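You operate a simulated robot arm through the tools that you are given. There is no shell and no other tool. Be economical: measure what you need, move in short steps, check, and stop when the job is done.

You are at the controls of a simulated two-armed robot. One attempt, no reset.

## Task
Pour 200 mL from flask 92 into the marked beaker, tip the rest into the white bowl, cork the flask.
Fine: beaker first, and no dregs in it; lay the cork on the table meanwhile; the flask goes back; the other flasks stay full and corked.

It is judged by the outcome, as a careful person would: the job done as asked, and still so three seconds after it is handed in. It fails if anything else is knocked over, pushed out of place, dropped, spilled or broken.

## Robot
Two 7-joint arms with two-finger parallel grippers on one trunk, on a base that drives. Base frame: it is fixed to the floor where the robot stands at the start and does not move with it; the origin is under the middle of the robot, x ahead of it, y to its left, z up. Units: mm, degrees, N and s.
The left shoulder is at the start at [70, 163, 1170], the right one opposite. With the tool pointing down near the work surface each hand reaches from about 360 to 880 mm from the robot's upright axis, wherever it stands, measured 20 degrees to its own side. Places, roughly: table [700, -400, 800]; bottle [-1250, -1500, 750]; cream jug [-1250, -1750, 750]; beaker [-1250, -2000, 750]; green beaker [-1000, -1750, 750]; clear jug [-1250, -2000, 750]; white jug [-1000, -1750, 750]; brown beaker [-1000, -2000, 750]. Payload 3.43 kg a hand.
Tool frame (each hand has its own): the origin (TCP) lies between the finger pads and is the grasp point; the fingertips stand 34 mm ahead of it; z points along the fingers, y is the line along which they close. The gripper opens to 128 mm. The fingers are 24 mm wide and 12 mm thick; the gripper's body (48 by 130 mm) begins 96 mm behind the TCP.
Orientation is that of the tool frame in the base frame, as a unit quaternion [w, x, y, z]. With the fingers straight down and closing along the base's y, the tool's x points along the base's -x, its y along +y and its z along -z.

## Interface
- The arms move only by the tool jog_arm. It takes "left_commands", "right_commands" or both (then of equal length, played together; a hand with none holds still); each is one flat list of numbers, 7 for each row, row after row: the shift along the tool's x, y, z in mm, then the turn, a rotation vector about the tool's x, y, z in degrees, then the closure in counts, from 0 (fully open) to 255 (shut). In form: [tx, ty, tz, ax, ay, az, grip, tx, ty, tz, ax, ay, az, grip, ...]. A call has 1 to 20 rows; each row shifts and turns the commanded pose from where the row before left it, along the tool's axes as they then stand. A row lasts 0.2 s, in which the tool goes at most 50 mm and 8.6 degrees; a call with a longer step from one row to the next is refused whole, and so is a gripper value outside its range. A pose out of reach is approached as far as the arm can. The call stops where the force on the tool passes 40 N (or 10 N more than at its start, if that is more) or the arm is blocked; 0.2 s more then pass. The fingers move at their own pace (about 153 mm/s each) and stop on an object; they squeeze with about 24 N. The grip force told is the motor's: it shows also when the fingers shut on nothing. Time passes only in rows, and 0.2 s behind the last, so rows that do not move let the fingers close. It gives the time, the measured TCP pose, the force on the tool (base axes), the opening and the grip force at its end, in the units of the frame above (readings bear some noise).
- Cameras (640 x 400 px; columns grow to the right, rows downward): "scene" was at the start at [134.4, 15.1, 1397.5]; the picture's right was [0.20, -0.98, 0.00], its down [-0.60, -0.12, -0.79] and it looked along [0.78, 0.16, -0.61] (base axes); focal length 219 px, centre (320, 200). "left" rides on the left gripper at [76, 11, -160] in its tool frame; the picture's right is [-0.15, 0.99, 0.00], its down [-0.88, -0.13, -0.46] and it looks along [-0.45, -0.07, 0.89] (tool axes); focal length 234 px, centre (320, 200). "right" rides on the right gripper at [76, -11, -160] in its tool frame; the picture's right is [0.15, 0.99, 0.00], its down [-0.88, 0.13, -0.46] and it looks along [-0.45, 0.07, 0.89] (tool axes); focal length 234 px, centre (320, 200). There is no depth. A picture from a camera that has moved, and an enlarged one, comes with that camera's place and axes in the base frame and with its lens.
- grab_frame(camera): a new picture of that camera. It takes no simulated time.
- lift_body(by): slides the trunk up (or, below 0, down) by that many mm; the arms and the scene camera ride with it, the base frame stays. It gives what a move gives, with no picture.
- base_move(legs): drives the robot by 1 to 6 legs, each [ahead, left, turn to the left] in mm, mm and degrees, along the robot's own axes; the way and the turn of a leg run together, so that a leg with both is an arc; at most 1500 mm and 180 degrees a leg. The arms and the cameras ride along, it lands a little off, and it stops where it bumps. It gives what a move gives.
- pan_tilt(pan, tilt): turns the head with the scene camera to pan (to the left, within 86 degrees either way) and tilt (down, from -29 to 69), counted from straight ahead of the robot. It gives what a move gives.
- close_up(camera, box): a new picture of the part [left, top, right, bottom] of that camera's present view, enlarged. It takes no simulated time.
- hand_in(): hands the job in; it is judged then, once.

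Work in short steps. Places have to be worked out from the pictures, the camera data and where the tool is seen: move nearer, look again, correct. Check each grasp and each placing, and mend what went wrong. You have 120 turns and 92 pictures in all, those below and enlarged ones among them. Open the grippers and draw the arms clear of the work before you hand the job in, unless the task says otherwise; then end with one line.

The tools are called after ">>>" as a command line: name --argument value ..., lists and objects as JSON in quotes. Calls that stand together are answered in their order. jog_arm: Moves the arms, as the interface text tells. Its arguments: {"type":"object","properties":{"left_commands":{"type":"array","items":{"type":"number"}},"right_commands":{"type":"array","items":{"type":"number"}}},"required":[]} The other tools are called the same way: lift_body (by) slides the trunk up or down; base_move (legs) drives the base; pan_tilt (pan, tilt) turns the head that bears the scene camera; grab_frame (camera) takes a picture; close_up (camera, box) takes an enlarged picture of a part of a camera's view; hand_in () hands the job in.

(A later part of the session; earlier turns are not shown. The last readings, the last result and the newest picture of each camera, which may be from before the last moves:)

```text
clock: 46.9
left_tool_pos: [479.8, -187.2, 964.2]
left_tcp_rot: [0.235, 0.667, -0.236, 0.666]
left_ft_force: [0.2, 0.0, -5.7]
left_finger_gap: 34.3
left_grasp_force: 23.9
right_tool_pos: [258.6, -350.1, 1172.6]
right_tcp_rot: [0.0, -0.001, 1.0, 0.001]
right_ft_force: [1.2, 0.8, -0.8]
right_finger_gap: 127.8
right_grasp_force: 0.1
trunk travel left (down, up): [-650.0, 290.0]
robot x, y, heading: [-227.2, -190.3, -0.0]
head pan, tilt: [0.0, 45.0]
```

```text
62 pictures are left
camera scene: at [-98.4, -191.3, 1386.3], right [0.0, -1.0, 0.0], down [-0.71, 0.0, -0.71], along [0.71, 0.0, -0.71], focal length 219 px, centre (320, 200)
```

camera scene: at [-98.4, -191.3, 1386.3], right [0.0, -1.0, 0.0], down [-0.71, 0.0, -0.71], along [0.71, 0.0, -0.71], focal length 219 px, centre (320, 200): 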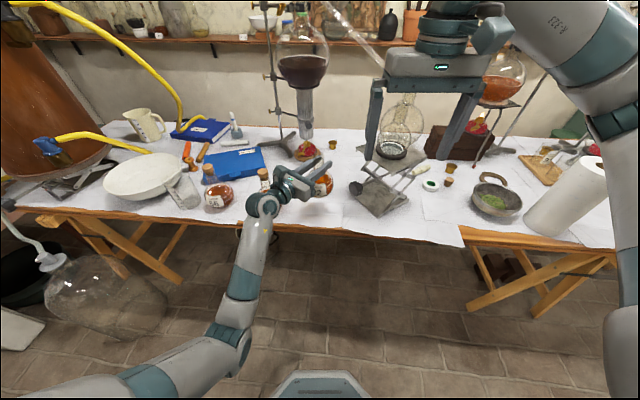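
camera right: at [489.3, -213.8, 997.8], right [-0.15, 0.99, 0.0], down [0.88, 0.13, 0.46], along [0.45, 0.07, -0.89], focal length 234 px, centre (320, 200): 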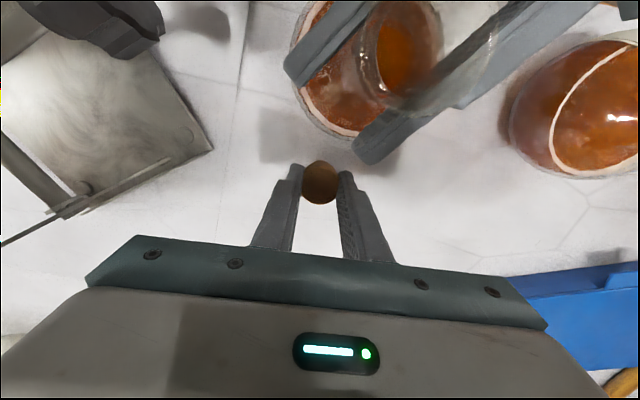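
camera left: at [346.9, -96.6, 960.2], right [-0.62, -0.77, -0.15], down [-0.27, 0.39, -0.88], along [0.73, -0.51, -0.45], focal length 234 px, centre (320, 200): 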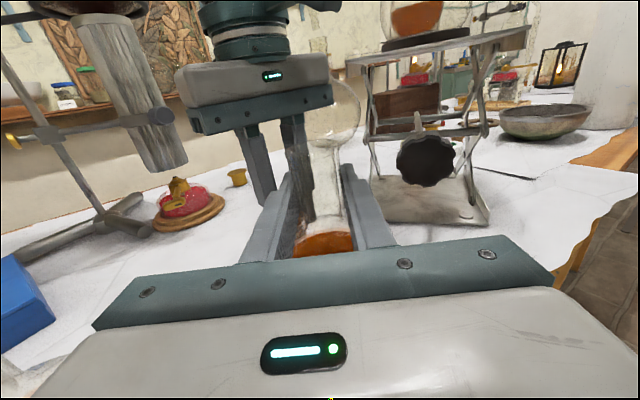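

The flask is up with 5.7 N of load and the right hand is clear. I'll drive back so the flask clears the row, then left about 370 mm towards the beaker.

>>> base_move --legs '[[-150, 0, 0], [0, 375, 0]]'

>>> pan_tilt --pan 15 --tilt 38

>>> grab_frame --camera "scene"

>>> grab_frame --camera "left"

```text
clock: 50.3
left_tool_pos: [329.1, 187.8, 963.6]
left_tcp_rot: [0.234, 0.668, -0.235, 0.666]
left_ft_force: [0.2, 0.0, -5.4]
left_finger_gap: 34.1
left_grasp_force: 23.3
right_tool_pos: [107.7, 23.6, 1171.9]
right_tcp_rot: [-0.001, -0.001, 1.0, 0.0]
right_ft_force: [0.0, 1.4, -0.5]
right_finger_gap: 128.3
right_grasp_force: 0.0
trunk travel left (down, up): [-650.0, 290.0]
robot x, y, heading: [-380.8, 186.8, 0.3]
head pan, tilt: [0.0, 45.0]
```

```text
clock: 51.0
left_tool_pos: [329.7, 187.7, 963.8]
left_tcp_rot: [0.235, 0.668, -0.236, 0.666]
left_ft_force: [0.4, -0.2, -5.7]
left_finger_gap: 34.4
left_grasp_force: 23.8
right_tool_pos: [107.8, 23.4, 1173.0]
right_tcp_rot: [-0.001, 0.0, 1.0, 0.0]
right_ft_force: [-0.5, -0.8, -0.3]
right_finger_gap: 128.1
right_grasp_force: 0.0
trunk travel left (down, up): [-650.0, 290.0]
robot x, y, heading: [-381.5, 188.2, 0.1]
head pan, tilt: [15.0, 38.0]
```

```text
61 pictures are left
camera scene: at [-246.8, 205.7, 1396.5], right [0.26, -0.97, 0.0], down [-0.6, -0.16, -0.79], along [0.76, 0.2, -0.62], focal length 219 px, centre (320, 200)
```

scene: 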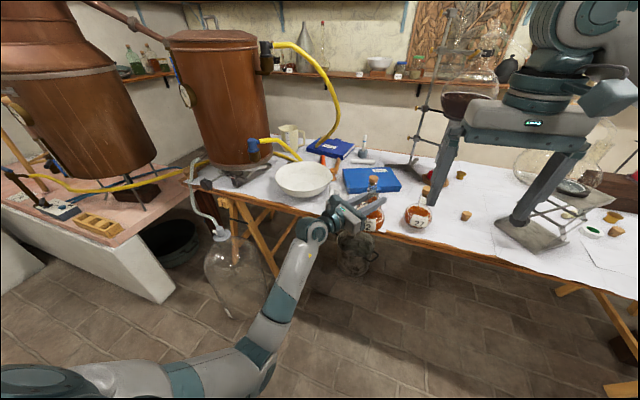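

```text
60 pictures are left
camera left: at [197.6, 278.5, 1041.0], right [-0.62, -0.77, -0.15], down [-0.27, 0.39, -0.88], along [0.73, -0.5, -0.45], focal length 234 px, centre (320, 200)
```

left: 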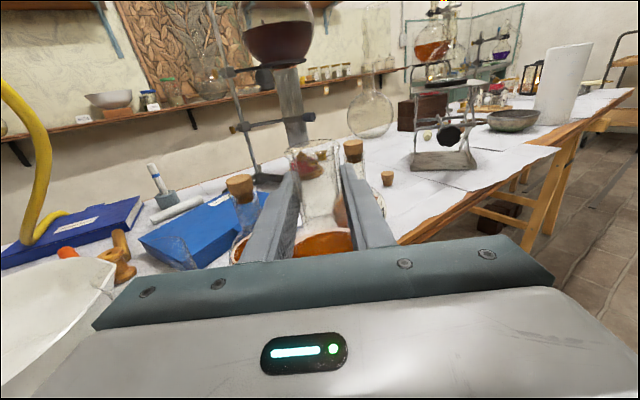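

The hand blocks the head's view of the beaker, so I'll use the right-hand camera to watch the level later. Now I'll raise the flask to z≈1060 and shift it left to y≈355, staying in front of the table.

>>> jog_arm --left_commands '[19.4, -26, -21, 0, 0, 0, 255, 19.4, -26, -21, 0, 0, 0, 255, 19.4, -26, -21, 0, 0, 0, 255, 19.4, -26, -21, 0, 0, 0, 255, 19.4, -26, -21, 0, 0, 0, 255, 0, 0, 0, 0, 0, 0, 255]'

>>> pan_tilt --pan 10 --tilt 30

>>> close_up --camera "scene" --box '[210, 140, 410, 290]'

```text
clock: 52.4
left_tool_pos: [330.3, 353.9, 1061.2]
left_tcp_rot: [0.234, 0.668, -0.235, 0.666]
left_ft_force: [-0.5, -0.2, -5.7]
left_finger_gap: 34.3
left_grasp_force: 24.2
right_tool_pos: [108.8, 22.8, 1171.6]
right_tcp_rot: [-0.001, 0.0, 1.0, 0.001]
right_ft_force: [0.4, -0.7, 0.2]
right_finger_gap: 127.8
right_grasp_force: 0.1
trunk travel left (down, up): [-650.0, 290.0]
robot x, y, heading: [-382.6, 186.1, 0.3]
head pan, tilt: [15.0, 38.0]
```

```text
clock: 53.1
left_tool_pos: [329.0, 354.0, 1062.2]
left_tcp_rot: [0.234, 0.668, -0.236, 0.666]
left_ft_force: [0.6, -0.3, -5.3]
left_finger_gap: 34.4
left_grasp_force: 24.4
right_tool_pos: [107.7, 25.3, 1171.0]
right_tcp_rot: [-0.002, -0.001, 1.0, 0.0]
right_ft_force: [-0.2, -0.2, 0.2]
right_finger_gap: 127.9
right_grasp_force: 0.2
trunk travel left (down, up): [-650.0, 290.0]
robot x, y, heading: [-378.4, 189.0, 0.0]
head pan, tilt: [10.0, 30.0]
```

```text
2.67 times, centred on (310, 215) of scene
camera zoom: at [-241.2, 199.7, 1408.8], right [0.17, -0.98, 0.0], down [-0.49, -0.09, -0.87], along [0.85, 0.15, -0.5], focal length 584 px, centre (347, 160)
```

zoom: 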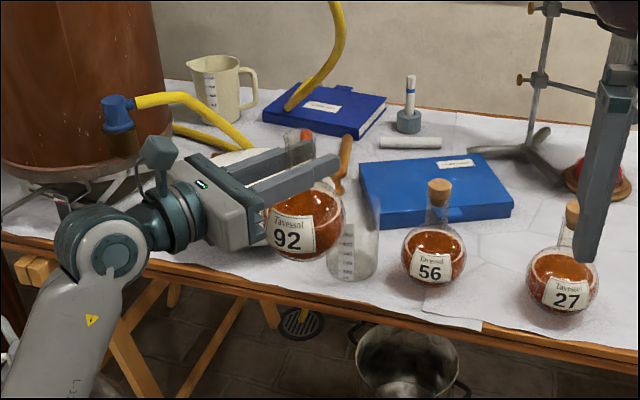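

The beaker is at about (511,321) with an 84–90 mm diameter. The flask bottom (z≈938) clears its rim, so I'll drive forward 200 mm.

>>> base_move --legs '[[200, 0, 0]]'

>>> jog_arm --right_commands '[0, 0, 25, 0, -8, 0, 0, 0, 0, 25, 0, -8, 0, 0, 0, 0, 25, 0, -8, 0, 0, 0, 0, 25, 0, -8, 0, 0, 0, 0, 25, 0, -8, 0, 0, 0, 0, 0, 0, 0, 0, 0]'

>>> grab_frame --camera "right"

>>> grab_frame --camera "scene"

```text
clock: 54.7
left_tool_pos: [527.9, 356.8, 1060.1]
left_tcp_rot: [0.234, 0.668, -0.235, 0.667]
left_ft_force: [0.6, 0.2, -5.5]
left_finger_gap: 34.3
left_grasp_force: 24.4
right_tool_pos: [306.2, 26.9, 1172.2]
right_tcp_rot: [-0.001, -0.002, 1.0, -0.001]
right_ft_force: [1.0, -0.7, -0.2]
right_finger_gap: 127.9
right_grasp_force: 0.1
trunk travel left (down, up): [-650.0, 290.0]
robot x, y, heading: [-178.8, 183.2, 0.3]
head pan, tilt: [10.0, 30.0]
```

```text
clock: 56.1
left_tool_pos: [527.0, 356.4, 1062.0]
left_tcp_rot: [0.234, 0.668, -0.236, 0.666]
left_ft_force: [-0.7, 0.4, -5.1]
left_finger_gap: 34.2
left_grasp_force: 23.9
right_tool_pos: [338.7, 26.3, 1054.1]
right_tcp_rot: [0.343, -0.002, 0.939, 0.001]
right_ft_force: [0.0, -0.1, -0.7]
right_finger_gap: 127.9
right_grasp_force: 0.1
trunk travel left (down, up): [-650.0, 290.0]
robot x, y, heading: [-181.4, 183.7, 0.4]
head pan, tilt: [10.0, 30.0]
```

```text
58 pictures are left
camera right: at [178.9, 14.8, 1127.3], right [-0.12, 0.99, -0.09], down [0.38, 0.13, 0.92], along [0.92, 0.07, -0.39], focal length 234 px, centre (320, 200)
```

right: 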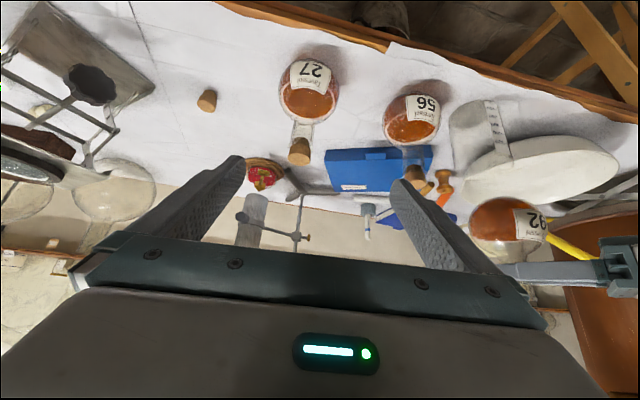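

```text
57 pictures are left
camera scene: at [-42.9, 200.6, 1408.9], right [0.18, -0.98, 0.0], down [-0.49, -0.09, -0.87], along [0.85, 0.15, -0.5], focal length 219 px, centre (320, 200)
```

scene: 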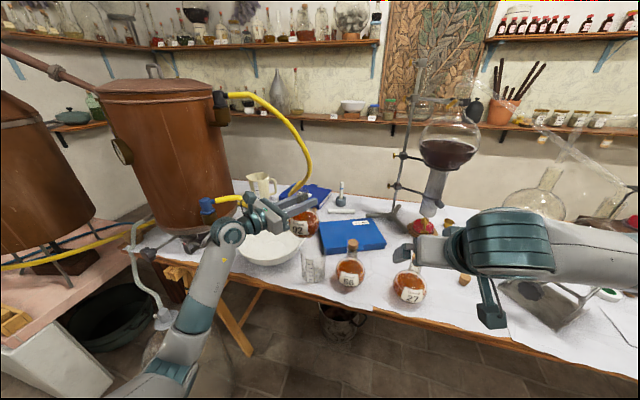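

Both cameras can see the beaker. I'll yaw and lower the right hand for a side view of the graduations.

>>> jog_arm --right_commands '[25.6, 0, 31, -5.3, 0, -6.4, 0, 25.6, 0, 31, -5.3, 0, -6.4, 0, 25.6, 0, 31, -5.3, 0, -6.4, 0, 0, 0, 0, 0, 0, 0, 0]'

>>> grab_frame --camera "right"

>>> close_up --camera "scene" --box '[230, 180, 390, 300]'

```text
clock: 57.1
left_tool_pos: [527.8, 356.7, 1060.5]
left_tcp_rot: [0.234, 0.668, -0.234, 0.667]
left_ft_force: [-0.5, 0.1, -4.3]
left_finger_gap: 34.0
left_grasp_force: 24.2
right_tool_pos: [345.9, 28.5, 933.7]
right_tcp_rot: [0.333, -0.207, 0.917, 0.074]
right_ft_force: [0.5, 0.4, -0.3]
right_finger_gap: 128.1
right_grasp_force: 0.0
right hand out of reach, approached as far as the arm can: row 1
trunk travel left (down, up): [-650.0, 290.0]
robot x, y, heading: [-180.6, 186.5, 0.2]
head pan, tilt: [10.0, 30.0]
```

```text
56 pictures are left
camera right: at [205.0, -49.5, 1007.4], right [-0.52, 0.85, -0.1], down [0.29, 0.28, 0.91], along [0.8, 0.45, -0.39], focal length 234 px, centre (320, 200)
```

right: 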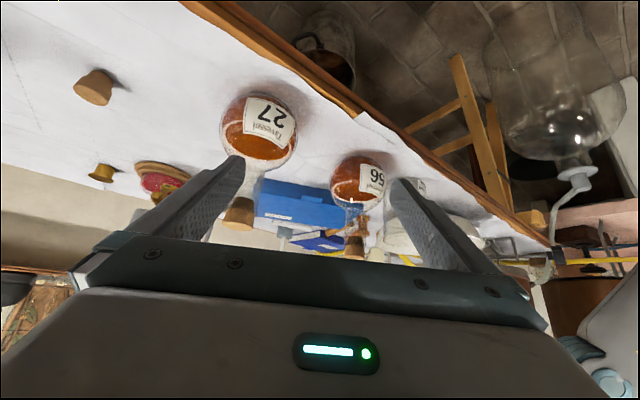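

```text
3.33 times, centred on (310, 240) of scene
camera zoom: at [-42.5, 201.2, 1408.9], right [0.18, -0.98, 0.0], down [-0.49, -0.09, -0.87], along [0.85, 0.15, -0.5], focal length 730 px, centre (353, 67)
```

zoom: 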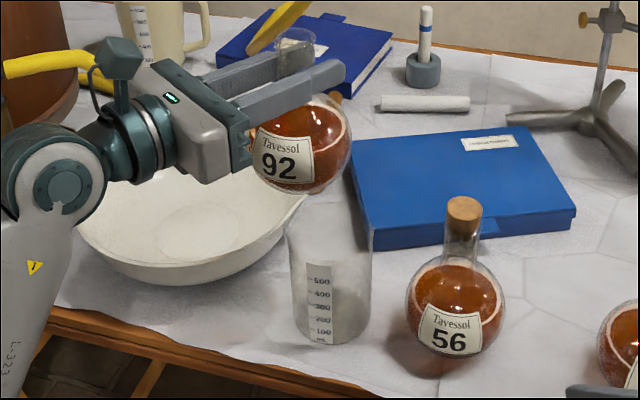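

The head camera gives a fine view of the beaker and its scale, so I'll judge the level with it. I'll shift slightly and roll the flask to about 56° (no flow expected before about 70°) while still high.

>>> jog_arm --left_commands '[0, -14.7, 8.7, 0, 0, 0, 255, 0, 0, 0, 0, 0, 4, 255, 0, 0, 0, 0, 0, 6, 255, 0, 0, 0, 0, 0, 8, 255, 0, 0, 0, 0, 0, 8, 255, 0, 0, 0, 0, 0, 8, 255, 0, 0, 0, 0, 0, 8, 255, 0, 0, 0, 0, 0, 8, 255, 0, 0, 0, 0, 0, 6, 255]'

>>> close_up --camera "scene" --box '[230, 180, 390, 300]'

```text
clock: 59.1
left_tool_pos: [543.0, 362.9, 1061.1]
left_tcp_rot: [-0.108, 0.479, -0.521, 0.698]
left_ft_force: [-0.3, 0.7, -5.4]
left_finger_gap: 34.5
left_grasp_force: 23.8
right_tool_pos: [345.4, 27.1, 933.7]
right_tcp_rot: [0.334, -0.205, 0.917, 0.073]
right_ft_force: [0.0, 0.4, 0.8]
right_finger_gap: 128.0
right_grasp_force: 0.1
trunk travel left (down, up): [-650.0, 290.0]
robot x, y, heading: [-179.9, 185.9, 0.2]
head pan, tilt: [10.0, 30.0]
```

```text
3.33 times, centred on (310, 240) of scene
camera zoom: at [-42.6, 200.4, 1408.9], right [0.18, -0.98, 0.0], down [-0.49, -0.09, -0.87], along [0.85, 0.15, -0.5], focal length 730 px, centre (353, 67)
```

zoom: 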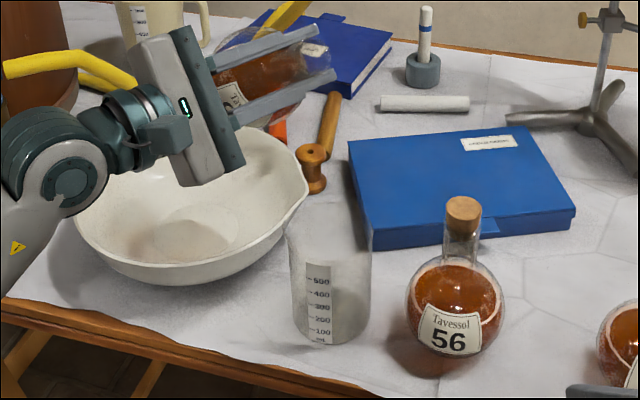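

No spill. I'll lower straight down 116 mm to pouring height (TCP z≈945, lip about 35 mm above the beaker rim).

>>> jog_arm --left_commands '[-10.8, 16, 0, 0, 0, 0, 255, -10.8, 16, 0, 0, 0, 0, 255, -10.8, 16, 0, 0, 0, 0, 255, -10.8, 16, 0, 0, 0, 0, 255, -10.8, 16, 0, 0, 0, 0, 255, -10.8, 16, 0, 0, 0, 0, 255, 0, 0, 0, 0, 0, 0, 255]'

>>> close_up --camera "scene" --box '[230, 180, 390, 300]'

>>> grab_frame --camera "left"

```text
clock: 60.7
left_tool_pos: [544.1, 362.3, 945.0]
left_tcp_rot: [-0.106, 0.48, -0.521, 0.698]
left_ft_force: [-1.0, -0.2, -5.1]
left_finger_gap: 34.2
left_grasp_force: 23.9
right_tool_pos: [345.9, 27.2, 933.3]
right_tcp_rot: [0.334, -0.204, 0.918, 0.072]
right_ft_force: [-0.6, 0.5, 0.2]
right_finger_gap: 127.7
right_grasp_force: 0.0
trunk travel left (down, up): [-650.0, 290.0]
robot x, y, heading: [-181.2, 184.4, 0.2]
head pan, tilt: [10.0, 30.0]
```

```text
3.33 times, centred on (310, 240) of scene
camera zoom: at [-42.7, 200.2, 1408.9], right [0.18, -0.98, 0.0], down [-0.49, -0.09, -0.87], along [0.85, 0.15, -0.5], focal length 730 px, centre (353, 67)
```

zoom: 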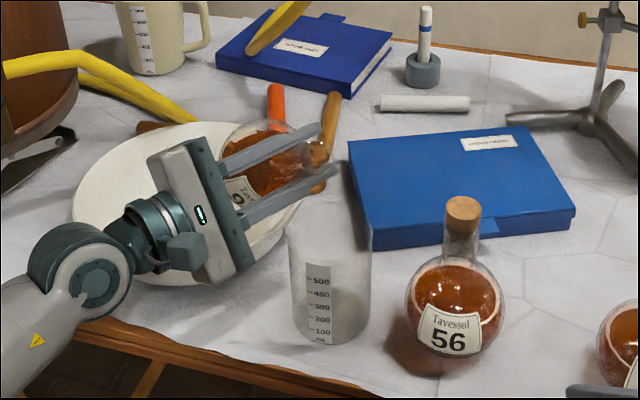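

```text
52 pictures are left
camera left: at [375.4, 407.5, 978.9], right [-0.27, -0.33, -0.9], down [0.15, 0.91, -0.38], along [0.95, -0.24, -0.2], focal length 234 px, centre (320, 200)
```

left: 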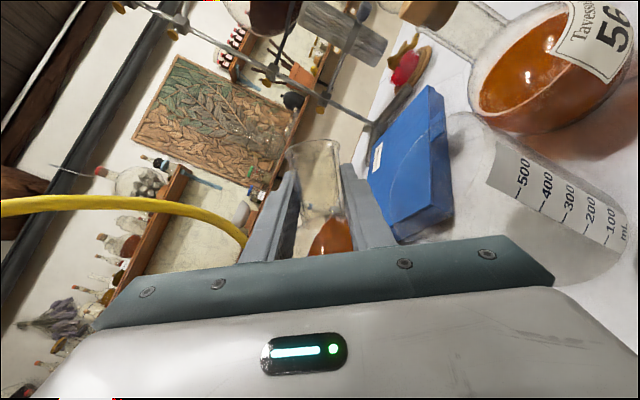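

Let me zoom in to verify the lip sits above the beaker opening.

>>> close_up --camera "scene" --box '[280, 205, 350, 265]'

```text
6.67 times, centred on (315, 235) of scene
camera zoom: at [-42.7, 200.2, 1408.9], right [0.18, -0.98, 0.0], down [-0.49, -0.09, -0.87], along [0.85, 0.15, -0.5], focal length 1461 px, centre (353, -33)
```

zoom: 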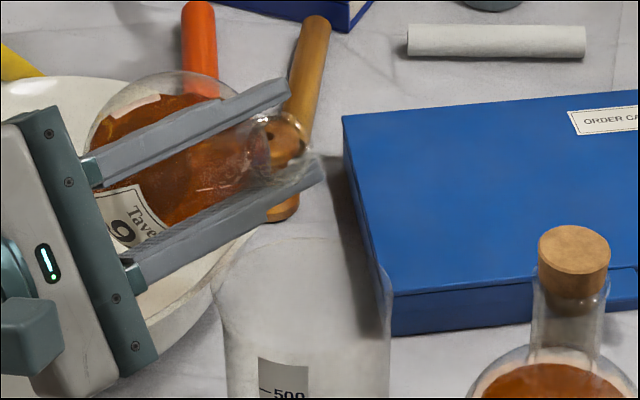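

The lip is right above the beaker opening. I'll tilt slowly to about 66° and check.

>>> jog_arm --left_commands '[0, 0, 0, 0, 0, 2.5, 255, 0, 0, 0, 0, 0, 2.5, 255, 0, 0, 0, 0, 0, 2.5, 255, 0, 0, 0, 0, 0, 2.5, 255, 0, 0, 0, 0, 0, 0, 255]'

>>> close_up --camera "scene" --box '[270, 200, 370, 290]'

```text
clock: 61.9
left_tool_pos: [544.1, 362.6, 945.2]
left_tcp_rot: [-0.167, 0.432, -0.561, 0.686]
left_ft_force: [0.3, 0.5, -4.7]
left_finger_gap: 34.2
left_grasp_force: 24.8
right_tool_pos: [345.6, 27.7, 934.2]
right_tcp_rot: [0.333, -0.205, 0.918, 0.074]
right_ft_force: [0.1, 0.4, 0.6]
right_finger_gap: 127.8
right_grasp_force: 0.0
trunk travel left (down, up): [-650.0, 290.0]
robot x, y, heading: [-182.2, 187.7, 0.3]
head pan, tilt: [10.0, 30.0]
```

```text
4.44 times, centred on (320, 245) of scene
camera zoom: at [-42.5, 200.3, 1408.9], right [0.18, -0.98, 0.0], down [-0.49, -0.09, -0.87], along [0.85, 0.15, -0.5], focal length 974 px, centre (320, 0)
```

zoom: 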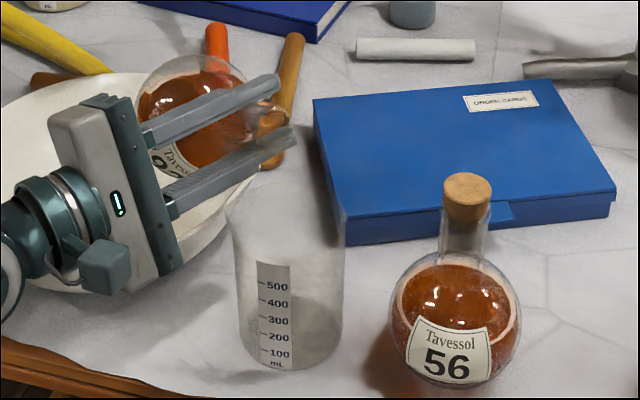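

No flow yet at 66°. I'll tilt 4° more.

>>> jog_arm --left_commands '[0, 0, 0, 0, 0, 2, 255, 0, 0, 0, 0, 0, 2, 255, 0, 0, 0, 0, 0, 0, 255]'

>>> close_up --camera "scene" --box '[270, 200, 370, 290]'

```text
clock: 62.7
left_tool_pos: [544.3, 363.2, 945.6]
left_tcp_rot: [-0.191, 0.412, -0.575, 0.68]
left_ft_force: [-0.7, 0.6, -5.9]
left_finger_gap: 34.3
left_grasp_force: 23.9
right_tool_pos: [344.8, 28.8, 934.1]
right_tcp_rot: [0.333, -0.204, 0.918, 0.072]
right_ft_force: [0.4, 0.3, 0.1]
right_finger_gap: 127.8
right_grasp_force: 0.1
trunk travel left (down, up): [-650.0, 290.0]
robot x, y, heading: [-184.4, 187.2, 0.0]
head pan, tilt: [10.0, 30.0]
```

```text
4.44 times, centred on (320, 245) of scene
camera zoom: at [-42.5, 200.3, 1408.9], right [0.18, -0.98, 0.0], down [-0.49, -0.09, -0.87], along [0.85, 0.15, -0.5], focal length 974 px, centre (320, 0)
```

zoom: 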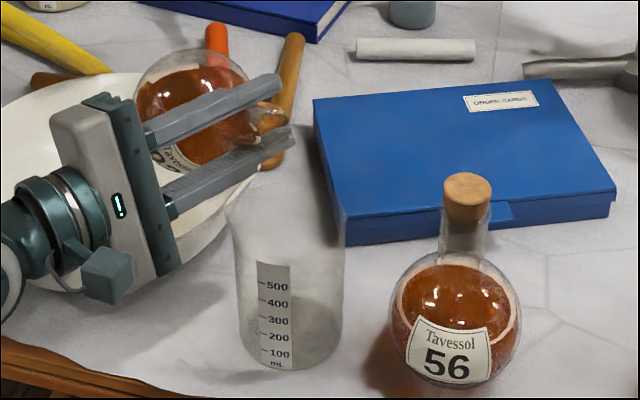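

Liquid is entering the neck. Another 3°, with a pause.

>>> jog_arm --left_commands '[0, 0, 0, 0, 0, 1.5, 255, 0, 0, 0, 0, 0, 1.5, 255, 0, 0, 0, 0, 0, 0, 255]'

>>> close_up --camera "scene" --box '[270, 200, 370, 290]'

```text
clock: 63.5
left_tool_pos: [543.2, 363.7, 945.8]
left_tcp_rot: [-0.208, 0.397, -0.587, 0.674]
left_ft_force: [0.5, 0.0, -6.5]
left_finger_gap: 34.3
left_grasp_force: 24.0
right_tool_pos: [345.0, 27.2, 933.5]
right_tcp_rot: [0.334, -0.205, 0.917, 0.073]
right_ft_force: [0.2, -0.8, 0.2]
right_finger_gap: 128.1
right_grasp_force: 0.0
trunk travel left (down, up): [-650.0, 290.0]
robot x, y, heading: [-183.0, 188.5, 0.3]
head pan, tilt: [10.0, 30.0]
```

```text
4.44 times, centred on (320, 245) of scene
camera zoom: at [-42.5, 200.3, 1408.9], right [0.18, -0.98, 0.0], down [-0.49, -0.09, -0.87], along [0.85, 0.15, -0.5], focal length 974 px, centre (320, 0)
```

zoom: 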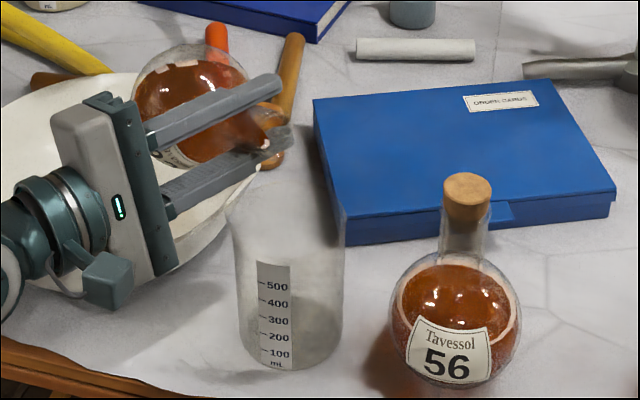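

Still nothing. Going to about 77°.

>>> jog_arm --left_commands '[0, 0, 0, 0, 0, 1.5, 255, 0, 0, 0, 0, 0, 1.5, 255, 0, 0, 0, 0, 0, 1, 255, 0, 0, 0, 0, 0, 0, 255]'

>>> close_up --camera "scene" --box '[270, 200, 370, 290]'

```text
clock: 64.5
left_tool_pos: [543.9, 362.3, 945.4]
left_tcp_rot: [-0.232, 0.376, -0.6, 0.667]
left_ft_force: [0.8, 0.2, -4.4]
left_finger_gap: 34.3
left_grasp_force: 24.4
right_tool_pos: [344.4, 28.8, 934.0]
right_tcp_rot: [0.333, -0.204, 0.918, 0.073]
right_ft_force: [0.6, 1.1, 0.4]
right_finger_gap: 127.9
right_grasp_force: 0.1
trunk travel left (down, up): [-650.0, 290.0]
robot x, y, heading: [-181.3, 187.3, 0.1]
head pan, tilt: [10.0, 30.0]
```

```text
4.44 times, centred on (320, 245) of scene
camera zoom: at [-42.5, 200.3, 1408.9], right [0.18, -0.98, 0.0], down [-0.49, -0.09, -0.87], along [0.85, 0.15, -0.5], focal length 974 px, centre (320, 0)
```

zoom: 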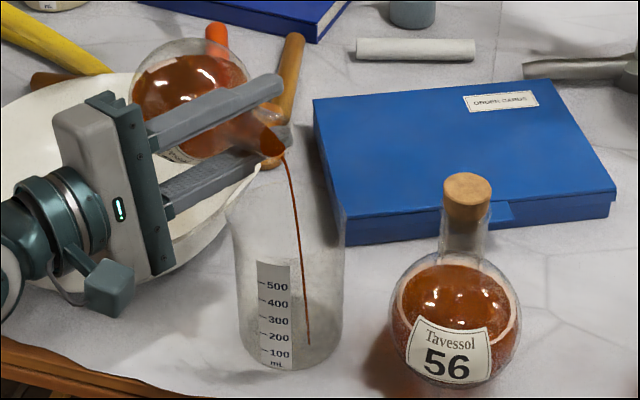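

Flow has started as a thin stream, well inside the beaker. I'll wait at this angle and check the rate.

>>> jog_arm --left_commands '[0, 0, 0, 0, 0, 1, 255, 0, 0, 0, 0, 0, 1, 255, 0, 0, 0, 0, 0, 0, 255, 0, 0, 0, 0, 0, 0, 255, 0, 0, 0, 0, 0, 0, 255, 0, 0, 0, 0, 0, 0, 255]'

>>> close_up --camera "scene" --box '[270, 200, 370, 290]'

```text
clock: 65.9
left_tool_pos: [543.6, 362.4, 945.8]
left_tcp_rot: [-0.244, 0.366, -0.606, 0.663]
left_ft_force: [-0.9, -0.8, -5.1]
left_finger_gap: 34.2
left_grasp_force: 23.9
right_tool_pos: [345.2, 27.9, 935.3]
right_tcp_rot: [0.333, -0.205, 0.917, 0.073]
right_ft_force: [-0.3, -1.1, 0.1]
right_finger_gap: 127.9
right_grasp_force: 0.0
trunk travel left (down, up): [-650.0, 290.0]
robot x, y, heading: [-180.4, 185.9, 0.2]
head pan, tilt: [10.0, 30.0]
```

```text
4.44 times, centred on (320, 245) of scene
camera zoom: at [-42.5, 200.3, 1408.9], right [0.18, -0.98, 0.0], down [-0.49, -0.09, -0.87], along [0.85, 0.15, -0.5], focal length 974 px, centre (320, 0)
```

zoom: 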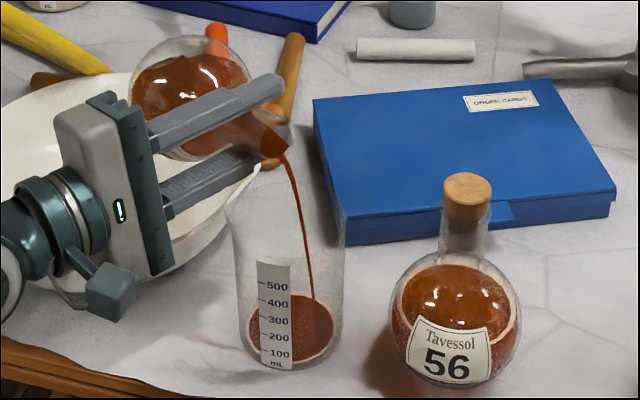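

It has roughly 40–50 mL. I'll hold the tilt for another 0.8 s and zoom on the scale.

>>> jog_arm --left_commands '[0, 0, 0, 0, 0, 0, 255, 0, 0, 0, 0, 0, 0, 255, 0, 0, 0, 0, 0, 0, 255]'

>>> close_up --camera "scene" --box '[295, 250, 335, 285]'

```text
clock: 66.7
left_tool_pos: [543.6, 362.5, 944.9]
left_tcp_rot: [-0.244, 0.366, -0.606, 0.663]
left_ft_force: [0.3, -0.3, -5.2]
left_finger_gap: 34.3
left_grasp_force: 23.6
right_tool_pos: [346.4, 28.6, 934.9]
right_tcp_rot: [0.333, -0.204, 0.918, 0.073]
right_ft_force: [0.0, 0.1, 0.2]
right_finger_gap: 127.9
right_grasp_force: 0.0
trunk travel left (down, up): [-650.0, 290.0]
robot x, y, heading: [-184.5, 187.6, 0.2]
head pan, tilt: [10.0, 30.0]
```

```text
11.43 times, centred on (315, 268) of scene
camera zoom: at [-42.5, 200.3, 1408.9], right [0.18, -0.98, 0.0], down [-0.49, -0.09, -0.87], along [0.85, 0.15, -0.5], focal length 2504 px, centre (377, -571)
```

zoom: 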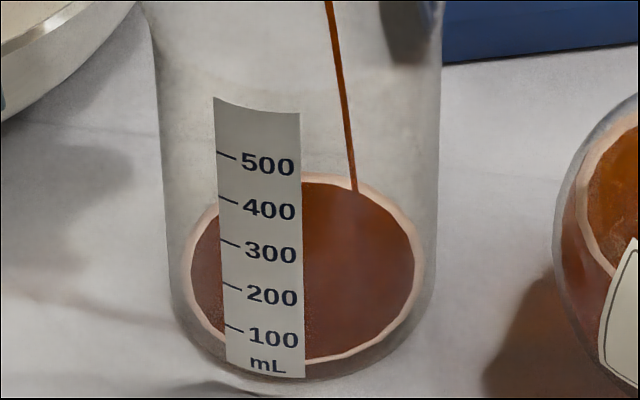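

The level is just under the 100 mark, about 75–85 mL. I'll hold another 0.8 s and compare.

>>> jog_arm --left_commands '[0, 0, 0, 0, 0, 0, 255, 0, 0, 0, 0, 0, 0, 255, 0, 0, 0, 0, 0, 0, 255]'

>>> close_up --camera "scene" --box '[295, 250, 335, 285]'

>>> close_up --camera "left" --box '[400, 60, 640, 300]'

```text
clock: 67.5
left_tool_pos: [544.0, 361.4, 944.5]
left_tcp_rot: [-0.243, 0.366, -0.607, 0.663]
left_ft_force: [0.1, 0.4, -5.3]
left_finger_gap: 34.2
left_grasp_force: 23.9
right_tool_pos: [345.7, 27.6, 934.0]
right_tcp_rot: [0.333, -0.204, 0.918, 0.073]
right_ft_force: [-0.2, -0.2, 0.8]
right_finger_gap: 127.8
right_grasp_force: 0.0
trunk travel left (down, up): [-650.0, 290.0]
robot x, y, heading: [-181.5, 183.9, 0.5]
head pan, tilt: [10.0, 30.0]
```

```text
11.43 times, centred on (315, 268) of scene
camera zoom: at [-42.6, 200.3, 1408.9], right [0.18, -0.98, 0.0], down [-0.49, -0.09, -0.87], along [0.85, 0.15, -0.5], focal length 2504 px, centre (377, -571)
```

zoom: 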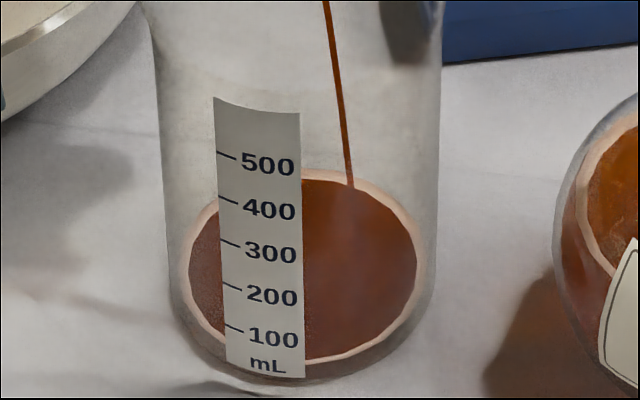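

```text
1.67 times, centred on (520, 180) of left
camera zoom: at [370.3, 402.3, 949.4], right [-0.03, -0.03, -1.0], down [0.2, 0.98, -0.04], along [0.98, -0.2, -0.02], focal length 390 px, centre (-13, 233)
```

zoom: 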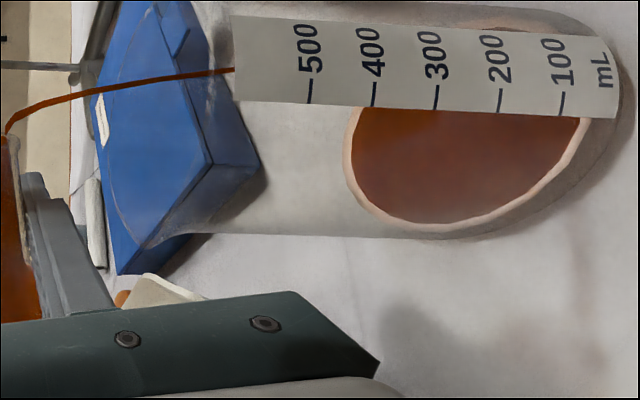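

The flow slows as it settles, at about 75 mL. I'll tilt another 4° slowly and hold.

>>> jog_arm --left_commands '[0, 0, 0, 0, 0, 1, 255, 0, 0, 0, 0, 0, 1, 255, 0, 0, 0, 0, 0, 1, 255, 0, 0, 0, 0, 0, 1, 255, 0, 0, 0, 0, 0, 0, 255, 0, 0, 0, 0, 0, 0, 255, 0, 0, 0, 0, 0, 0, 255]'

>>> close_up --camera "scene" --box '[285, 230, 345, 285]'

```text
clock: 69.1
left_tool_pos: [542.9, 362.9, 944.7]
left_tcp_rot: [-0.266, 0.344, -0.619, 0.654]
left_ft_force: [0.1, -0.6, -4.7]
left_finger_gap: 34.3
left_grasp_force: 24.2
right_tool_pos: [344.8, 28.8, 933.8]
right_tcp_rot: [0.333, -0.204, 0.918, 0.072]
right_ft_force: [0.3, -0.6, -0.3]
right_finger_gap: 128.1
right_grasp_force: 0.0
trunk travel left (down, up): [-650.0, 290.0]
robot x, y, heading: [-184.5, 188.8, 0.1]
head pan, tilt: [10.0, 30.0]
```

```text
7.27 times, centred on (315, 258) of scene
camera zoom: at [-42.6, 200.3, 1408.9], right [0.18, -0.98, 0.0], down [-0.49, -0.09, -0.87], along [0.85, 0.15, -0.5], focal length 1593 px, centre (356, -218)
```

zoom: 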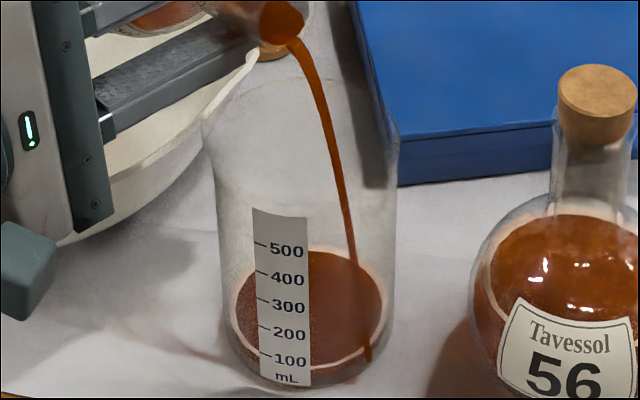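

The stream is landing toward the near-right wall, so I'll shift the flask back about 12 mm against the pour direction. Flow continues meanwhile.

>>> jog_arm --left_commands '[-4, -0.5, 0, 0, 0, 0, 255, -4, -0.5, 0, 0, 0, 0, 255, -4, -0.5, 0, 0, 0, 0, 255]'

>>> close_up --camera "scene" --box '[285, 230, 345, 285]'

>>> close_up --camera "left" --box '[400, 60, 640, 300]'

```text
clock: 69.9
left_tool_pos: [550.9, 372.1, 944.7]
left_tcp_rot: [-0.266, 0.344, -0.619, 0.654]
left_ft_force: [0.1, 0.0, -5.6]
left_finger_gap: 34.2
left_grasp_force: 23.9
right_tool_pos: [345.2, 28.5, 933.7]
right_tcp_rot: [0.333, -0.205, 0.918, 0.073]
right_ft_force: [0.8, 0.4, 0.5]
right_finger_gap: 127.9
right_grasp_force: 0.0
trunk travel left (down, up): [-650.0, 290.0]
robot x, y, heading: [-178.6, 183.9, 0.2]
head pan, tilt: [10.0, 30.0]
```

```text
7.27 times, centred on (315, 258) of scene
camera zoom: at [-42.6, 200.5, 1408.9], right [0.18, -0.98, 0.0], down [-0.49, -0.09, -0.87], along [0.85, 0.15, -0.5], focal length 1593 px, centre (356, -218)
```

zoom: 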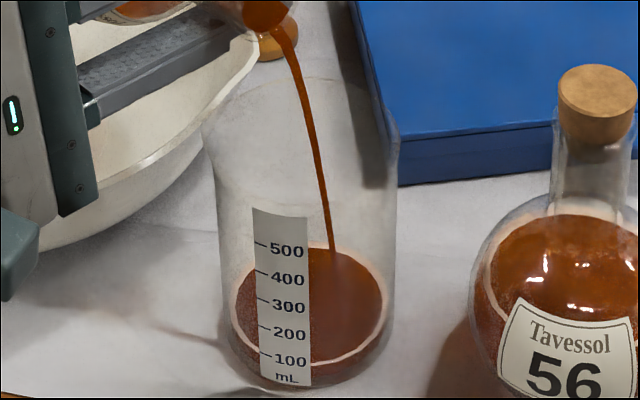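

```text
1.67 times, centred on (520, 180) of left
camera zoom: at [377.7, 412.2, 944.0], right [0.01, 0.02, -1.0], down [0.2, 0.98, 0.02], along [0.98, -0.2, 0.01], focal length 390 px, centre (-13, 233)
```

zoom: 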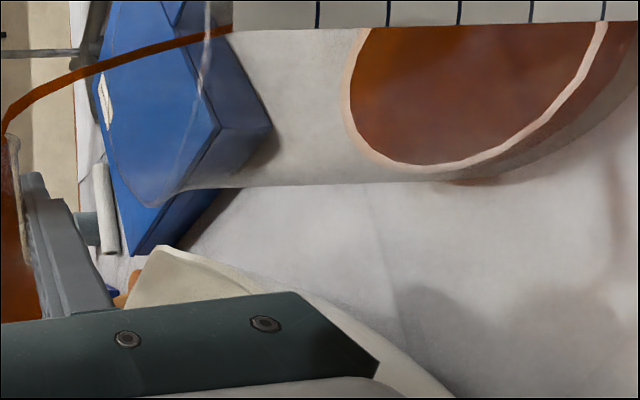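

About 105 mL and well centred. I'll tilt 3° more and hold about 1.2 s.

>>> jog_arm --left_commands '[0, 0, 0, 0, 0, 1, 255, 0, 0, 0, 0, 0, 1, 255, 0, 0, 0, 0, 0, 1, 255, 0, 0, 0, 0, 0, 0, 255, 0, 0, 0, 0, 0, 0, 255, 0, 0, 0, 0, 0, 0, 255]'

>>> close_up --camera "scene" --box '[285, 230, 345, 285]'

```text
clock: 71.3
left_tool_pos: [550.9, 371.7, 946.0]
left_tcp_rot: [-0.283, 0.328, -0.628, 0.646]
left_ft_force: [0.7, 0.6, -4.4]
left_finger_gap: 34.2
left_grasp_force: 24.0
right_tool_pos: [344.9, 28.6, 934.1]
right_tcp_rot: [0.333, -0.204, 0.918, 0.073]
right_ft_force: [0.5, 0.1, 0.0]
right_finger_gap: 128.1
right_grasp_force: 0.0
trunk travel left (down, up): [-650.0, 290.0]
robot x, y, heading: [-180.4, 186.6, 0.2]
head pan, tilt: [10.0, 30.0]
```

```text
7.27 times, centred on (315, 258) of scene
camera zoom: at [-42.7, 200.3, 1408.9], right [0.18, -0.98, 0.0], down [-0.49, -0.09, -0.87], along [0.85, 0.15, -0.5], focal length 1593 px, centre (356, -218)
```

zoom: 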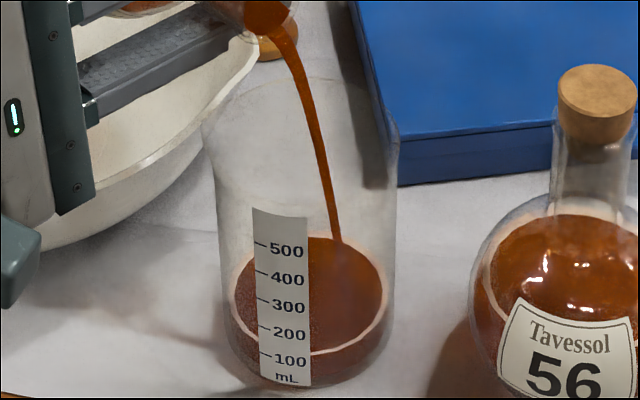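

About 130 mL. I'll add 1° and hold about 1.4 s more.

>>> jog_arm --left_commands '[0, 0, 0, 0, 0, 1, 255, 0, 0, 0, 0, 0, 0, 255, 0, 0, 0, 0, 0, 0, 255, 0, 0, 0, 0, 0, 0, 255, 0, 0, 0, 0, 0, 0, 255]'

>>> close_up --camera "scene" --box '[295, 250, 335, 285]'

```text
clock: 72.5
left_tool_pos: [551.3, 372.7, 945.3]
left_tcp_rot: [-0.289, 0.323, -0.631, 0.643]
left_ft_force: [0.7, -0.1, -4.2]
left_finger_gap: 34.4
left_grasp_force: 24.3
right_tool_pos: [344.9, 27.0, 934.9]
right_tcp_rot: [0.333, -0.205, 0.918, 0.073]
right_ft_force: [0.7, 0.5, 0.6]
right_finger_gap: 127.9
right_grasp_force: 0.0
trunk travel left (down, up): [-650.0, 290.0]
robot x, y, heading: [-182.9, 186.7, 0.2]
head pan, tilt: [10.0, 30.0]
```

```text
11.43 times, centred on (315, 268) of scene
camera zoom: at [-42.7, 200.3, 1408.9], right [0.18, -0.98, 0.0], down [-0.49, -0.09, -0.87], along [0.85, 0.15, -0.5], focal length 2504 px, centre (377, -571)
```

zoom: 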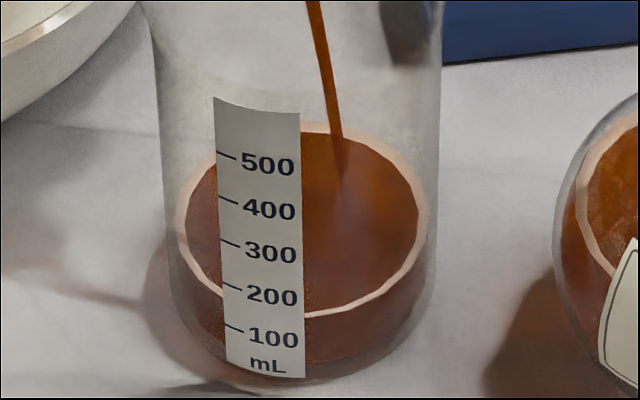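

About 170 mL with roughly 30 mL/s flowing. I'll roll back now to stop the flow, then read the level carefully at rest.

>>> jog_arm --left_commands '[0, 0, 0, 0, 0, -2, 255, 0, 0, 0, 0, 0, -4, 255, 0, 0, 0, 0, 0, -5, 255, 0, 0, 0, 0, 0, 0, 255, 0, 0, 0, 0, 0, 0, 255]'

>>> close_up --camera "scene" --box '[295, 250, 335, 285]'

>>> close_up --camera "left" --box '[400, 0, 640, 240]'

```text
clock: 73.7
left_tool_pos: [550.0, 371.9, 945.5]
left_tcp_rot: [-0.227, 0.381, -0.597, 0.668]
left_ft_force: [-0.2, 0.2, -4.2]
left_finger_gap: 34.5
left_grasp_force: 23.9
right_tool_pos: [345.7, 28.5, 934.5]
right_tcp_rot: [0.334, -0.205, 0.917, 0.073]
right_ft_force: [-0.7, -0.8, -0.6]
right_finger_gap: 128.1
right_grasp_force: 0.0
trunk travel left (down, up): [-650.0, 290.0]
robot x, y, heading: [-182.6, 183.4, 0.2]
head pan, tilt: [10.0, 30.0]
```

```text
11.43 times, centred on (315, 268) of scene
camera zoom: at [-42.7, 200.3, 1408.9], right [0.18, -0.98, 0.0], down [-0.49, -0.09, -0.87], along [0.85, 0.15, -0.5], focal length 2504 px, centre (377, -571)
```

zoom: 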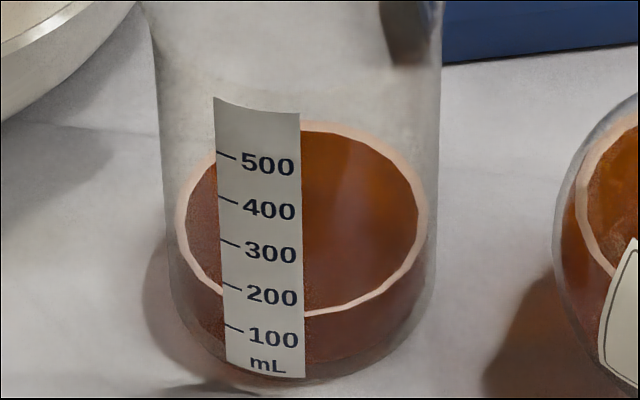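

```text
1.67 times, centred on (520, 120) of left
camera zoom: at [377.7, 411.9, 953.7], right [-0.06, -0.07, -1.0], down [0.2, 0.98, -0.08], along [0.98, -0.2, -0.05], focal length 390 px, centre (-13, 333)
```

zoom: 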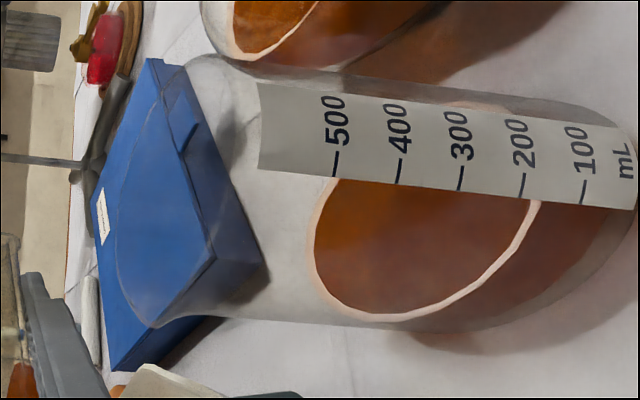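

Flow has stopped. Both views put the level at about 170 mL, so I'll top up with a short, gentle pour.

>>> jog_arm --left_commands '[0, 0, 0, 0, 0, 4, 255, 0, 0, 0, 0, 0, 3, 255, 0, 0, 0, 0, 0, 2, 255, 0, 0, 0, 0, 0, 0, 255, 0, 0, 0, 0, 0, 0, 255, 0, 0, 0, 0, 0, -4, 255, 0, 0, 0, 0, 0, -5, 255, 0, 0, 0, 0, 0, 0, 255, 0, 0, 0, 0, 0, 0, 255]'

>>> close_up --camera "scene" --box '[295, 250, 335, 285]'

>>> close_up --camera "left" --box '[520, 40, 640, 160]'

```text
clock: 75.7
left_tool_pos: [551.0, 372.6, 945.7]
left_tcp_rot: [-0.225, 0.383, -0.596, 0.669]
left_ft_force: [-0.5, 1.2, -4.2]
left_finger_gap: 34.5
left_grasp_force: 24.2
right_tool_pos: [345.3, 28.2, 934.8]
right_tcp_rot: [0.334, -0.205, 0.917, 0.072]
right_ft_force: [0.4, -1.0, 0.8]
right_finger_gap: 127.8
right_grasp_force: 0.0
trunk travel left (down, up): [-650.0, 290.0]
robot x, y, heading: [-183.6, 184.0, 0.1]
head pan, tilt: [10.0, 30.0]
```

```text
11.43 times, centred on (315, 268) of scene
camera zoom: at [-42.7, 200.3, 1408.9], right [0.18, -0.98, 0.0], down [-0.49, -0.09, -0.87], along [0.85, 0.15, -0.5], focal length 2504 px, centre (377, -571)
```

zoom: 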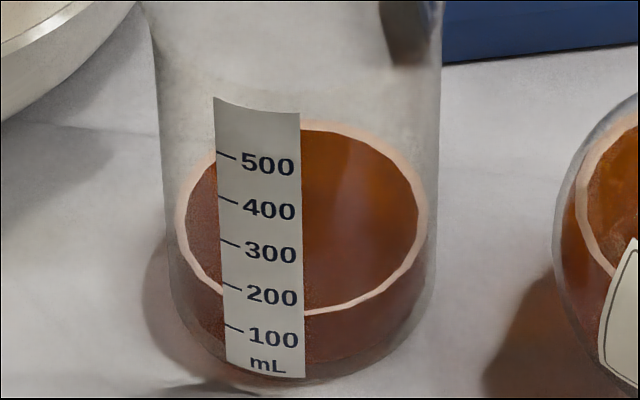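

```text
3.33 times, centred on (580, 100) of left
camera zoom: at [378.1, 412.2, 953.9], right [-0.06, -0.07, -1.0], down [0.2, 0.98, -0.08], along [0.98, -0.2, -0.05], focal length 781 px, centre (-547, 533)
```

zoom: 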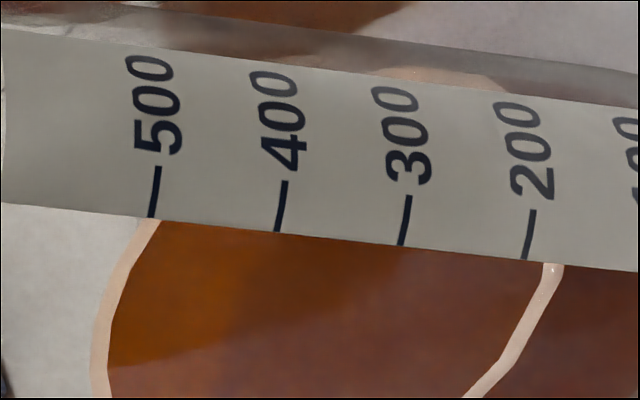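

That brief tilt gave nothing; the level is about 165–170 mL on the outer scale. I'll tilt to about 88° for a short pour and roll back.

>>> jog_arm --left_commands '[0, 0, 0, 0, 0, 4, 255, 0, 0, 0, 0, 0, 4, 255, 0, 0, 0, 0, 0, 4, 255, 0, 0, 0, 0, 0, 0, 255, 0, 0, 0, 0, 0, 0, 255, 0, 0, 0, 0, 0, -4, 255, 0, 0, 0, 0, 0, -4, 255, 0, 0, 0, 0, 0, -4, 255, 0, 0, 0, 0, 0, 0, 255, 0, 0, 0, 0, 0, 0, 255]'

>>> close_up --camera "scene" --box '[295, 250, 335, 285]'

>>> close_up --camera "left" --box '[520, 40, 640, 160]'

```text
clock: 77.9
left_tool_pos: [550.2, 372.6, 944.9]
left_tcp_rot: [-0.227, 0.381, -0.597, 0.669]
left_ft_force: [-1.0, -0.6, -3.9]
left_finger_gap: 34.3
left_grasp_force: 24.1
right_tool_pos: [345.4, 27.1, 933.9]
right_tcp_rot: [0.334, -0.205, 0.917, 0.073]
right_ft_force: [-0.7, 0.3, -1.0]
right_finger_gap: 128.0
right_grasp_force: 0.2
trunk travel left (down, up): [-650.0, 290.0]
robot x, y, heading: [-183.2, 183.8, -0.1]
head pan, tilt: [10.0, 30.0]
```

```text
11.43 times, centred on (315, 268) of scene
camera zoom: at [-42.7, 200.3, 1408.9], right [0.18, -0.98, 0.0], down [-0.49, -0.09, -0.87], along [0.85, 0.15, -0.5], focal length 2504 px, centre (377, -571)
```

zoom: 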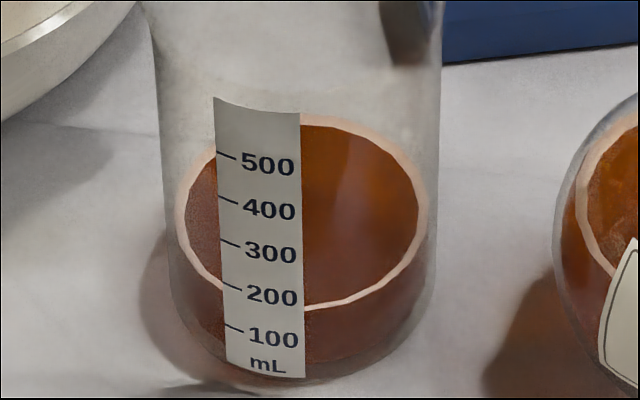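

```text
3.33 times, centred on (580, 100) of left
camera zoom: at [377.8, 412.1, 953.4], right [-0.06, -0.07, -1.0], down [0.2, 0.98, -0.08], along [0.98, -0.2, -0.05], focal length 781 px, centre (-547, 533)
```

zoom: 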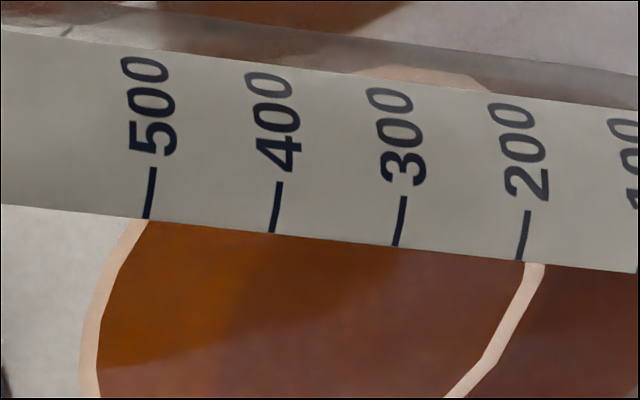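

About 178 mL now. I'll repeat with a hold about 0.4 s longer.

>>> jog_arm --left_commands '[0, 0, 0, 0, 0, 4, 255, 0, 0, 0, 0, 0, 4, 255, 0, 0, 0, 0, 0, 4, 255, 0, 0, 0, 0, 0, 0, 255, 0, 0, 0, 0, 0, 0, 255, 0, 0, 0, 0, 0, 0, 255, 0, 0, 0, 0, 0, 0, 255, 0, 0, 0, 0, 0, -4, 255, 0, 0, 0, 0, 0, -4, 255, 0, 0, 0, 0, 0, -4, 255, 0, 0, 0, 0, 0, 0, 255, 0, 0, 0, 0, 0, 0, 255]'

>>> close_up --camera "scene" --box '[295, 250, 335, 285]'

>>> close_up --camera "left" --box '[520, 40, 640, 160]'

```text
clock: 80.5
left_tool_pos: [550.9, 373.4, 945.6]
left_tcp_rot: [-0.226, 0.381, -0.597, 0.669]
left_ft_force: [-0.3, 0.7, -3.5]
left_finger_gap: 34.5
left_grasp_force: 24.1
right_tool_pos: [344.5, 27.9, 935.2]
right_tcp_rot: [0.333, -0.205, 0.917, 0.074]
right_ft_force: [0.2, -0.3, 0.0]
right_finger_gap: 127.9
right_grasp_force: 0.0
trunk travel left (down, up): [-650.0, 290.0]
robot x, y, heading: [-179.8, 183.6, 0.1]
head pan, tilt: [10.0, 30.0]
```

```text
11.43 times, centred on (315, 268) of scene
camera zoom: at [-42.7, 200.3, 1408.9], right [0.18, -0.98, 0.0], down [-0.49, -0.09, -0.87], along [0.85, 0.15, -0.5], focal length 2504 px, centre (377, -571)
```

zoom: 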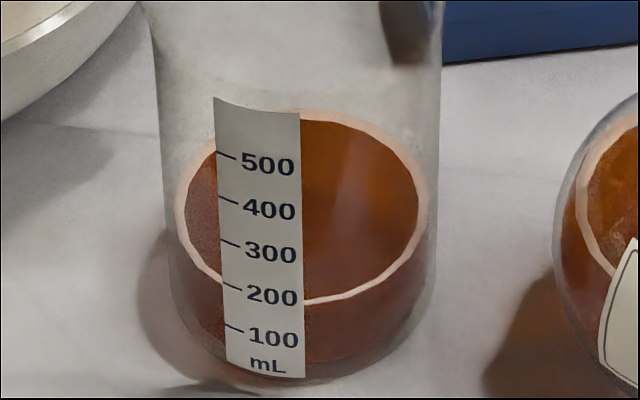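

```text
3.33 times, centred on (580, 100) of left
camera zoom: at [377.8, 412.0, 953.6], right [-0.06, -0.07, -1.0], down [0.2, 0.98, -0.08], along [0.98, -0.2, -0.05], focal length 781 px, centre (-547, 533)
```

zoom: 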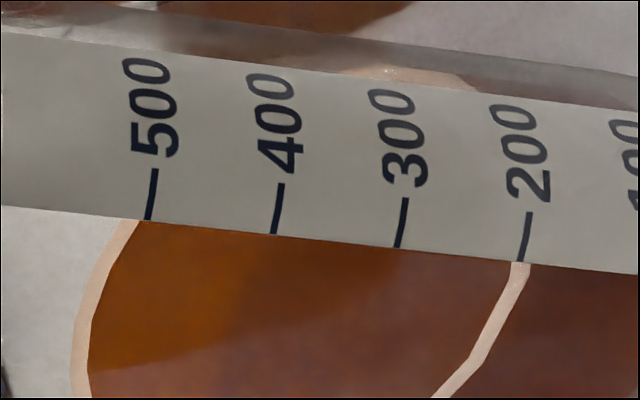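

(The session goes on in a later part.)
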